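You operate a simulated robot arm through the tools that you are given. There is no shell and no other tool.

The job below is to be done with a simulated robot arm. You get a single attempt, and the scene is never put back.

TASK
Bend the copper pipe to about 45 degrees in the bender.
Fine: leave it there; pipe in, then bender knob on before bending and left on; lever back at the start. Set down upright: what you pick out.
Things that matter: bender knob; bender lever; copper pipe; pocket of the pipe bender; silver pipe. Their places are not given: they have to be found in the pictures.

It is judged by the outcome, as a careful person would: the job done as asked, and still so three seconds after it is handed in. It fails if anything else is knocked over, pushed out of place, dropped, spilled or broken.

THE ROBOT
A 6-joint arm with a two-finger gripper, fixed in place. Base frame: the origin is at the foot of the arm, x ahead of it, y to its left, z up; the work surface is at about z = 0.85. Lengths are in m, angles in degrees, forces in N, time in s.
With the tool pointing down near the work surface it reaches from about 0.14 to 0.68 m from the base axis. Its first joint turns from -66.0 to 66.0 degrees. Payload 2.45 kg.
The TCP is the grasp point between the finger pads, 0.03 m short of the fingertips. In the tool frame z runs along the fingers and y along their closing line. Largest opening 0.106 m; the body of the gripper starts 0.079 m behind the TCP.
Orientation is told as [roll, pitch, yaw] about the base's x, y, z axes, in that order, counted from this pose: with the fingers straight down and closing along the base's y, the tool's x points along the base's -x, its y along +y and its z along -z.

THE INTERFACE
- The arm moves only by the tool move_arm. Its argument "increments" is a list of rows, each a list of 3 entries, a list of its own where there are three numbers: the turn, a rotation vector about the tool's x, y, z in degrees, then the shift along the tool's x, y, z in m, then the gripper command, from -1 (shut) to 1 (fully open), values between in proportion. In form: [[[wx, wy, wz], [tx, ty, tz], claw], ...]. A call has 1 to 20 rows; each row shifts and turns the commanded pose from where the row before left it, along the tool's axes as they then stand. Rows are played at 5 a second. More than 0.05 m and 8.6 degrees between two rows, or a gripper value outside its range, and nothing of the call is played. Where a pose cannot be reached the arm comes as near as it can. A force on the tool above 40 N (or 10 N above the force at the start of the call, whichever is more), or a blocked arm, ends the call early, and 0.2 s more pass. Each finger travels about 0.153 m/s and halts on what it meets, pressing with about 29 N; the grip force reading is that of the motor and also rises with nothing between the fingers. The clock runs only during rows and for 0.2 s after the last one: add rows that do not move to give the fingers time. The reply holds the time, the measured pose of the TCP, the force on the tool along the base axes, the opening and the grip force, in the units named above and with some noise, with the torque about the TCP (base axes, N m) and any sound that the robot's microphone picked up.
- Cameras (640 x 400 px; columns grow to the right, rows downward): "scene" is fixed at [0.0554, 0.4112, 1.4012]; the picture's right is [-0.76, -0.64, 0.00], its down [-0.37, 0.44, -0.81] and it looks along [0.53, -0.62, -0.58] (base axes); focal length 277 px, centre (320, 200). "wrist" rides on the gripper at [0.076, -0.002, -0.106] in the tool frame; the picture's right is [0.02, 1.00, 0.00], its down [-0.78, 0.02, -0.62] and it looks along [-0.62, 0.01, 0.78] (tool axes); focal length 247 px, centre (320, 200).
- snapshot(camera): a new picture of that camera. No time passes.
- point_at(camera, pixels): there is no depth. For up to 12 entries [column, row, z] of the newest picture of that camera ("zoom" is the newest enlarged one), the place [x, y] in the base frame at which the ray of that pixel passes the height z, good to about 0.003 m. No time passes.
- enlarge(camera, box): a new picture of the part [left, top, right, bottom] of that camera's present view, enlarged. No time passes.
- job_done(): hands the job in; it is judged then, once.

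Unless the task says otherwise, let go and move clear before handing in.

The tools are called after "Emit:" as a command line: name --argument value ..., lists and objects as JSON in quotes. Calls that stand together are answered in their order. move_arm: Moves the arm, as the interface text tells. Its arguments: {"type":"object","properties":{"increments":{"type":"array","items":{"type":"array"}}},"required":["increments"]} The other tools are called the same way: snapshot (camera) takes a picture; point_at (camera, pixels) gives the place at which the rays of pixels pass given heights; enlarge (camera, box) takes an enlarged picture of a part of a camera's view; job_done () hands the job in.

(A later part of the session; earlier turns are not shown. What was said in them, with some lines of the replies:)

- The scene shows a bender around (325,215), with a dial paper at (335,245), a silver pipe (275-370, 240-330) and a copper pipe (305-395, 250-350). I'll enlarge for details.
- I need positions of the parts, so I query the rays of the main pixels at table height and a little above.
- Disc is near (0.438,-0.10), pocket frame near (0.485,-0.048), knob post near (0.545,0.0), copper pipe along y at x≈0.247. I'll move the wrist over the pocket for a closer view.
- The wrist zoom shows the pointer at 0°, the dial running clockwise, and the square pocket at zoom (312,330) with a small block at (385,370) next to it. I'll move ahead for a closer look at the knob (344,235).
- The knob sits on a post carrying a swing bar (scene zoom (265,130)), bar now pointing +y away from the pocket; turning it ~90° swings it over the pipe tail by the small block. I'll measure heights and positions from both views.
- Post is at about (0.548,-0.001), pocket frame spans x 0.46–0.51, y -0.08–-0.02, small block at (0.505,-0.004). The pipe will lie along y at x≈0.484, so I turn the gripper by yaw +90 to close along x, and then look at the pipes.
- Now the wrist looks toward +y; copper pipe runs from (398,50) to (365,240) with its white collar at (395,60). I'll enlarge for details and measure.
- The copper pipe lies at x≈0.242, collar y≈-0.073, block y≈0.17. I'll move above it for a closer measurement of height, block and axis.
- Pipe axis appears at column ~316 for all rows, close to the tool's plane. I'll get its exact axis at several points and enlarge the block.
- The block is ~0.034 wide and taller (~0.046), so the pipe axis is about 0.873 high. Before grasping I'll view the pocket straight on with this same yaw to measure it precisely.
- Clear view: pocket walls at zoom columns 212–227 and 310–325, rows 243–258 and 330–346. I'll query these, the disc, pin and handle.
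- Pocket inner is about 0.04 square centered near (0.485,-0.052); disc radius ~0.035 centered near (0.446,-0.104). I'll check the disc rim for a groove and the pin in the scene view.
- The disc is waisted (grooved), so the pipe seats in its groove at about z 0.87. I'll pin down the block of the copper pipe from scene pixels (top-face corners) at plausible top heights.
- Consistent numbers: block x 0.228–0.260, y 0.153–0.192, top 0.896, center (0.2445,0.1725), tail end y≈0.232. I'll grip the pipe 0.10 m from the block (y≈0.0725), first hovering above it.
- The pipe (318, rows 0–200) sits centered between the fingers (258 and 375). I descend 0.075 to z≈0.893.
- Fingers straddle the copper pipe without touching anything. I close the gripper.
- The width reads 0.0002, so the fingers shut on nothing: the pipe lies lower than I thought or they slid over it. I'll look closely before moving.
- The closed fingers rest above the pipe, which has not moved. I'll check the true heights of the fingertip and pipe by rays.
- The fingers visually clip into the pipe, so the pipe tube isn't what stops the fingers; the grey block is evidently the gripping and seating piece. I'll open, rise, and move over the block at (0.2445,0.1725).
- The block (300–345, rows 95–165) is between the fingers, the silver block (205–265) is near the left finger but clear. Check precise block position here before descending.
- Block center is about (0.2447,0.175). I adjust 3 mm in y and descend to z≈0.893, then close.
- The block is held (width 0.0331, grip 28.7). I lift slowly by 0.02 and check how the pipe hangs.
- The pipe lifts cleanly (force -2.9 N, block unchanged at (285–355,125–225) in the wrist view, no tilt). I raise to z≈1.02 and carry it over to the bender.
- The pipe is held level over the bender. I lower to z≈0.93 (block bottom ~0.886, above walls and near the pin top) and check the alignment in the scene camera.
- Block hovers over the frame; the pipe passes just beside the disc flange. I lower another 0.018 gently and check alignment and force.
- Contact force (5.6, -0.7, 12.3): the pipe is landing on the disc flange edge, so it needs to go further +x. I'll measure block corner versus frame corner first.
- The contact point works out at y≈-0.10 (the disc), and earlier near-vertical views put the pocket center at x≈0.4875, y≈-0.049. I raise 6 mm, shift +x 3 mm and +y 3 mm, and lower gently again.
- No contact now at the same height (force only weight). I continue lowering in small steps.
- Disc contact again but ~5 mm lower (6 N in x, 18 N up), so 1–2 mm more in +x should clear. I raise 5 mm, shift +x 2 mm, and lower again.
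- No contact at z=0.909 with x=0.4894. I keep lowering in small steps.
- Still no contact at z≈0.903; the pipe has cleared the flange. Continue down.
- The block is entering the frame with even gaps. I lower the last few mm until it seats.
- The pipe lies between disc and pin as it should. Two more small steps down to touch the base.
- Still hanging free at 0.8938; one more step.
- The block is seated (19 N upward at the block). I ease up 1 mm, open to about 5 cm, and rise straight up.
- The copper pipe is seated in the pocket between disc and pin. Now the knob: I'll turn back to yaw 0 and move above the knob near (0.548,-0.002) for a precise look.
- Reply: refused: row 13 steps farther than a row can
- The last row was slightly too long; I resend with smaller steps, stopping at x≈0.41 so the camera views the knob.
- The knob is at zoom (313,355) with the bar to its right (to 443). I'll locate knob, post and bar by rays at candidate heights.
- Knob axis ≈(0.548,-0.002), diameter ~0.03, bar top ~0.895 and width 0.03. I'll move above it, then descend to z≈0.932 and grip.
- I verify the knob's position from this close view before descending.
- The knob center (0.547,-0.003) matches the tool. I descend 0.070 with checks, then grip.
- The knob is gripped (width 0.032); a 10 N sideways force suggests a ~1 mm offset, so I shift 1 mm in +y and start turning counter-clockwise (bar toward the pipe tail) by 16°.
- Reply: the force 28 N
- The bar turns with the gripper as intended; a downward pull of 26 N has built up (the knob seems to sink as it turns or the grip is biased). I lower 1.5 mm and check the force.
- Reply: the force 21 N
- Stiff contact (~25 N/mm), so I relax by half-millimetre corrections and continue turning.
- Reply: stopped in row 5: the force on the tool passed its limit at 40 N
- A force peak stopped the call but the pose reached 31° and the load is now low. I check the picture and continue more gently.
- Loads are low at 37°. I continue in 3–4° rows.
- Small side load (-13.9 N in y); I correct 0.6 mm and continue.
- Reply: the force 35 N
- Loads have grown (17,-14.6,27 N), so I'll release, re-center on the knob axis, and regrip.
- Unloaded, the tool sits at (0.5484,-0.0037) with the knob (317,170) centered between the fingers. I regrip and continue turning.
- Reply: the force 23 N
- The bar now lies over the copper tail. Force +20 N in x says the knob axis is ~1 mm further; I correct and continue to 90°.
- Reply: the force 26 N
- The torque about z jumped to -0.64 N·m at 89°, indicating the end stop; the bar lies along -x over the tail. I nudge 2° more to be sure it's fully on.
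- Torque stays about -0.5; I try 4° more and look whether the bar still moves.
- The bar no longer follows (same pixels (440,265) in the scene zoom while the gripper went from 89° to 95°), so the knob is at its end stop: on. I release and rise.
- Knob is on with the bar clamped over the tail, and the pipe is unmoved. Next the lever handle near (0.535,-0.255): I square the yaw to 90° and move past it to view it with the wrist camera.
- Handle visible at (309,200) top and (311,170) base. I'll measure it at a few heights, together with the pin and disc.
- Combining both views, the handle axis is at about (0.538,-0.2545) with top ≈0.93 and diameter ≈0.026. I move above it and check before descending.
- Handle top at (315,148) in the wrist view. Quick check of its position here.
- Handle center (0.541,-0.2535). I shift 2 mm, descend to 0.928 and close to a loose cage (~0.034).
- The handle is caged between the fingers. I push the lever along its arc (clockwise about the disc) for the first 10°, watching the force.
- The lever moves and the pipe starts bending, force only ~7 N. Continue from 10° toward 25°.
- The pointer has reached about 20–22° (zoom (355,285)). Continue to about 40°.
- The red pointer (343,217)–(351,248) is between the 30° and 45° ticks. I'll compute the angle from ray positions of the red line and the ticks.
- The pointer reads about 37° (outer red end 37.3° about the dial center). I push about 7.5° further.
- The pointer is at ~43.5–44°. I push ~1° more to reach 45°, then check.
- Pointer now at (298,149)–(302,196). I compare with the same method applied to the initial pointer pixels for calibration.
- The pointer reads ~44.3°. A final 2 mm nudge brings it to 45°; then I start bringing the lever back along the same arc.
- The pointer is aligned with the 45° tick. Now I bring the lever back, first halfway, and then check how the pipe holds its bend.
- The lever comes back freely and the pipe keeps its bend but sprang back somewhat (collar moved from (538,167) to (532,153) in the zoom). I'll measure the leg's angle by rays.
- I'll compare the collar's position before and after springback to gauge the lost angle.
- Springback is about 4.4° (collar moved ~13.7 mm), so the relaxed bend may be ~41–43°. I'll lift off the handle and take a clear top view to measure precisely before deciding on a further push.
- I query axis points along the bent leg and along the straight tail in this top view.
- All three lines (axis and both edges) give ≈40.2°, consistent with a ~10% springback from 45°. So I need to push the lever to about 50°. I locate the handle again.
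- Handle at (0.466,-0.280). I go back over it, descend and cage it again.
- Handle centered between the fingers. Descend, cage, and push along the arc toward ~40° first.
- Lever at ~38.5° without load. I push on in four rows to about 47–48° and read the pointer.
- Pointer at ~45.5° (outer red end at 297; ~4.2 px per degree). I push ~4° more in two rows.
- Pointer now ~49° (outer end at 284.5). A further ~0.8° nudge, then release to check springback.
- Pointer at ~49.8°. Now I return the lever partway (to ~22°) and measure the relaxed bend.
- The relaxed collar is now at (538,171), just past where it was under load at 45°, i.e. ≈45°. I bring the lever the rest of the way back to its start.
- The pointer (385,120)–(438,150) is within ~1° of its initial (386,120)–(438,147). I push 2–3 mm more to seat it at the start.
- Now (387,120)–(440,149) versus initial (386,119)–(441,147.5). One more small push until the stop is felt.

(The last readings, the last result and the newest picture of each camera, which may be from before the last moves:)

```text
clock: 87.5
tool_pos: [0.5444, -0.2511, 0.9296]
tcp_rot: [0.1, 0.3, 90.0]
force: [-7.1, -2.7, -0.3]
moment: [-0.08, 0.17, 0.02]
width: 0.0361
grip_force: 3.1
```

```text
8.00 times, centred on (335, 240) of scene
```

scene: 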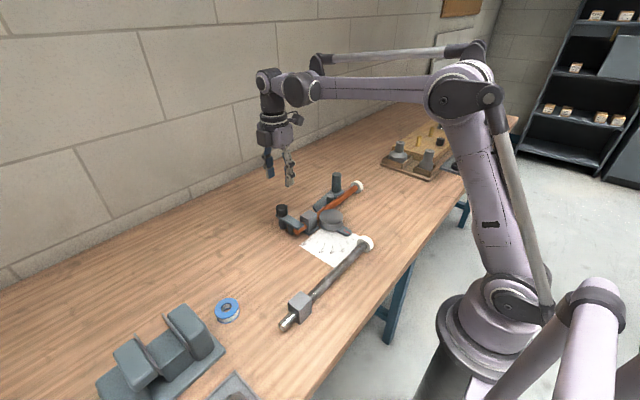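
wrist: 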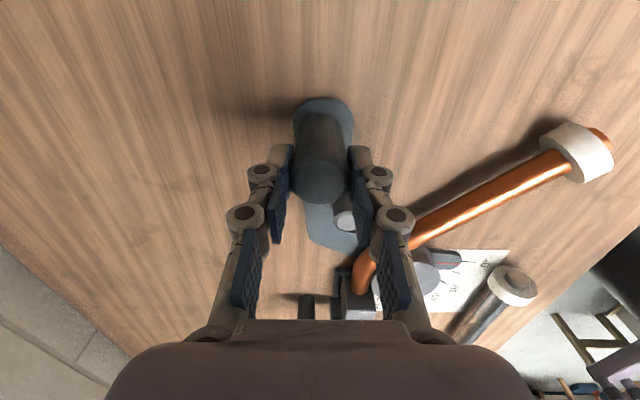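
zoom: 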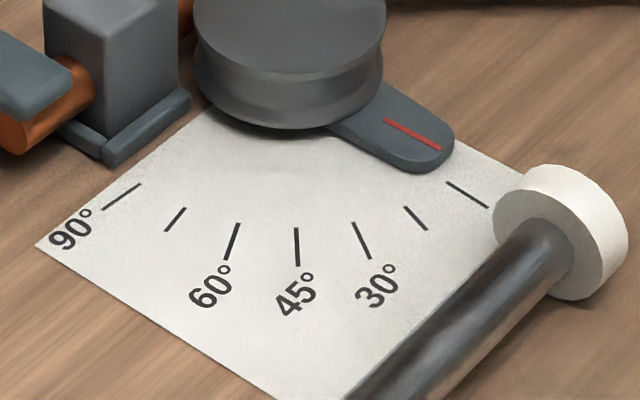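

The stop is felt (-7 N), so the lever is at its start. I relieve 2 mm, open, rise, and take a top view to verify the bend.

Emit:
move_arm --increments '[[[0, 0, 0], [0.001, 0.0025, 0], -0.36], [[0, 0, 0], [0, 0, 0], -0.1], [[0, 0, 0], [0, 0, 0], 0.1], [[0, 0, 0], [0, 0, -0.02], 0.1], [[0, 0, 0], [0, 0, -0.045], 0.1], [[0, 0, 0], [0, 0, -0.045], 0.1], [[0, 0, 0], [0, 0, -0.045], 1], [[0, 0, 0], [0, 0.045, 0], 1], [[0, 0, 0], [0.015, 0.045, 0], 1], [[0, 0, 0], [0.01, 0.04, 0], 1], [[0, 0, 0], [0, 0, 0], 1], [[0, 0, 0], [0, 0, 0], 1]]'

Emit:
snapshot --camera "wrist"

Emit:
enlarge --camera "wrist" --box '[250, 80, 380, 210]'

Emit:
snapshot --camera "scene"

```text
clock: 90.1
tool_pos: [0.4104, -0.2783, 1.0857]
tcp_rot: [-0.1, 0.2, 90.1]
force: [-0.2, 0.9, -0.8]
moment: [0.0, -0.01, -0.01]
width: 0.1058
grip_force: 0.0
```

```text
taken
```

wrist: 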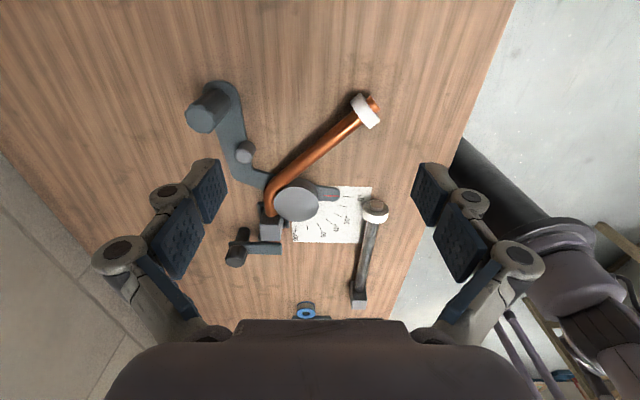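

```text
3.08 times, centred on (315, 145) of wrist
```

zoom: 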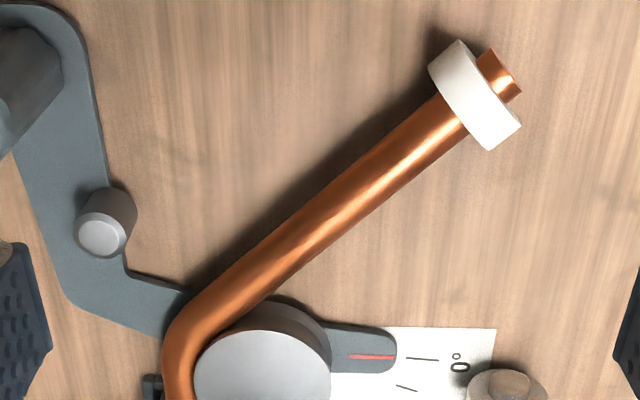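

```text
taken
```

scene: 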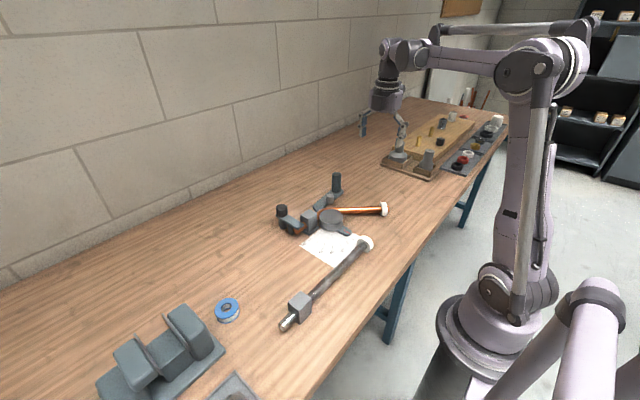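

I measure the leg's edges and axis in this top view (axis (452,117)–(222,300)).

Emit:
point_at --camera "zoom" --pixels '[[437, 98, 0.872], [320, 192, 0.872], [200, 290, 0.872], [469, 137, 0.872], [368, 217, 0.872], [272, 292, 0.872], [453, 117, 0.872], [343, 205, 0.872], [236, 291, 0.872]]'

Emit:
enlarge --camera "wrist" --box '[260, 90, 385, 200]'

```text
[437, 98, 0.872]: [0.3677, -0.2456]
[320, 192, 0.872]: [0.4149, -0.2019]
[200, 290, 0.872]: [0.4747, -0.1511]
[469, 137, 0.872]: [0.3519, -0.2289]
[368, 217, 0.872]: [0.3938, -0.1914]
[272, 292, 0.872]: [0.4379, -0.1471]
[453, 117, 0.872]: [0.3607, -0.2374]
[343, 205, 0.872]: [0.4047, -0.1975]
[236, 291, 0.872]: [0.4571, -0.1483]
```

```text
3.64 times, centred on (322, 145) of wrist
```

zoom: 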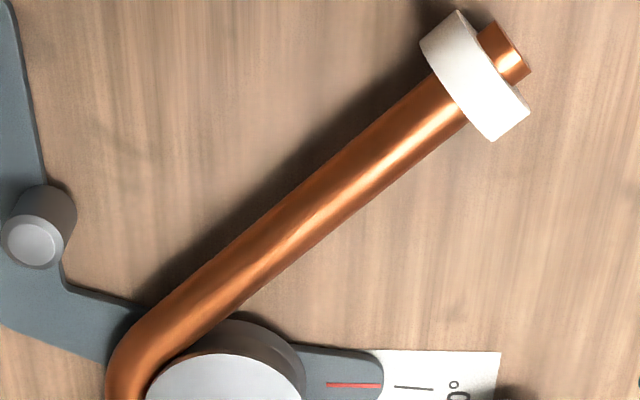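

Edges give 46–48°, with a few degrees of noise. I'll cross-check with the scene camera at larger zoom.

Emit:
point_at --camera "zoom" --pixels '[[430, 78, 0.872], [300, 183, 0.872], [180, 279, 0.872], [467, 121, 0.872], [350, 218, 0.872], [245, 304, 0.872], [449, 99, 0.872], [212, 292, 0.872]]'

Emit:
enlarge --camera "scene" --box '[315, 185, 395, 235]'

```text
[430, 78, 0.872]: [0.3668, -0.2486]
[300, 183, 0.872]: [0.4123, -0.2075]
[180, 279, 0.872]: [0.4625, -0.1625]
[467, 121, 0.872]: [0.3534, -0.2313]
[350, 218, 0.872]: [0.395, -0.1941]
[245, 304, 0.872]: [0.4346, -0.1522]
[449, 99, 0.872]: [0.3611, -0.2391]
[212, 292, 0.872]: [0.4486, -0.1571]
```

```text
8.00 times, centred on (355, 210) of scene
```

zoom: 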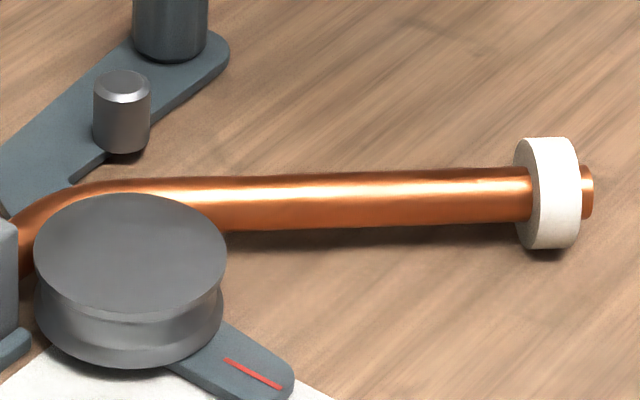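

Emit:
point_at --camera "scene" --pixels '[[345, 209.56, 0.872], [378.75, 206.44, 0.872], [345, 210.69, 0.872], [378.75, 209.44, 0.872], [345, 210.69, 0.872], [378.75, 209.44, 0.872], [345, 209.56, 0.872], [378.75, 206.44, 0.872]]'

Emit:
enlarge --camera "scene" --box '[280, 175, 400, 255]'

```text
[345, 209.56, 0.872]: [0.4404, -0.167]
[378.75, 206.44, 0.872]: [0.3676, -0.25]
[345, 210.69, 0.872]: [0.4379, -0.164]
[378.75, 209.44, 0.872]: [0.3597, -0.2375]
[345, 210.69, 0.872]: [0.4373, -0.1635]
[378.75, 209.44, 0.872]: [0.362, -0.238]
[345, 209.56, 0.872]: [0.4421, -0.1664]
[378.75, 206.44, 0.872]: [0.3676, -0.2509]
```

```text
5.00 times, centred on (340, 215) of scene
```

zoom: 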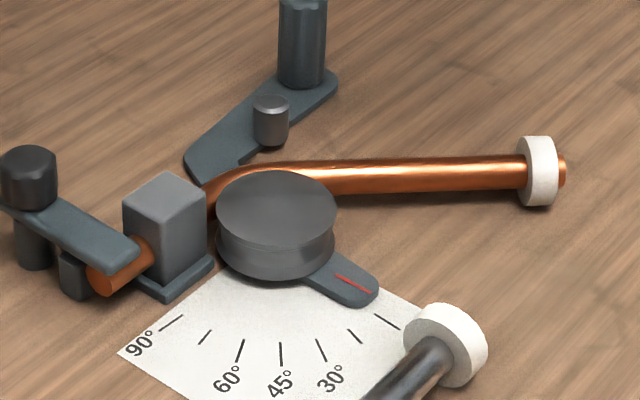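

The scene rays give ≈45–47° for the relaxed leg (was 41.3° before the second push), so the bend is about 45°. The knob bar is still over the tail, the lever pointer is back at its start (340–370,275–292), the block is in the pocket, the silver pipe is untouched and the gripper is clear. I hand the job in.

Emit:
job_done

```text
The job is handed in.
```

The copper pipe is seated in the bender pocket and bent to roughly 45°. The job is handed in.

- **Bend:** my measurements after release range from about 45° to 48°, with about 2° of uncertainty. The first push, to 45° on the dial, sprang back to about 40–41°. I pushed the lever a second time, to about 50°, and the pipe relaxed to its present angle.
- **Knob:** I turned it on after the pipe was in and before bending. It went to its end stop and is still on.
- **Lever:** it is back against its start stop.
- **Pipe:** I left it in the bender. While lowering it in, the pipe touched the edge of the bender's disc twice, at up to about 18 N. I shifted it sideways and it then seated without further contact.
- **Surroundings:** nothing else was moved. The silver pipe looks to be where it started, and the gripper is open and clear above the bench.
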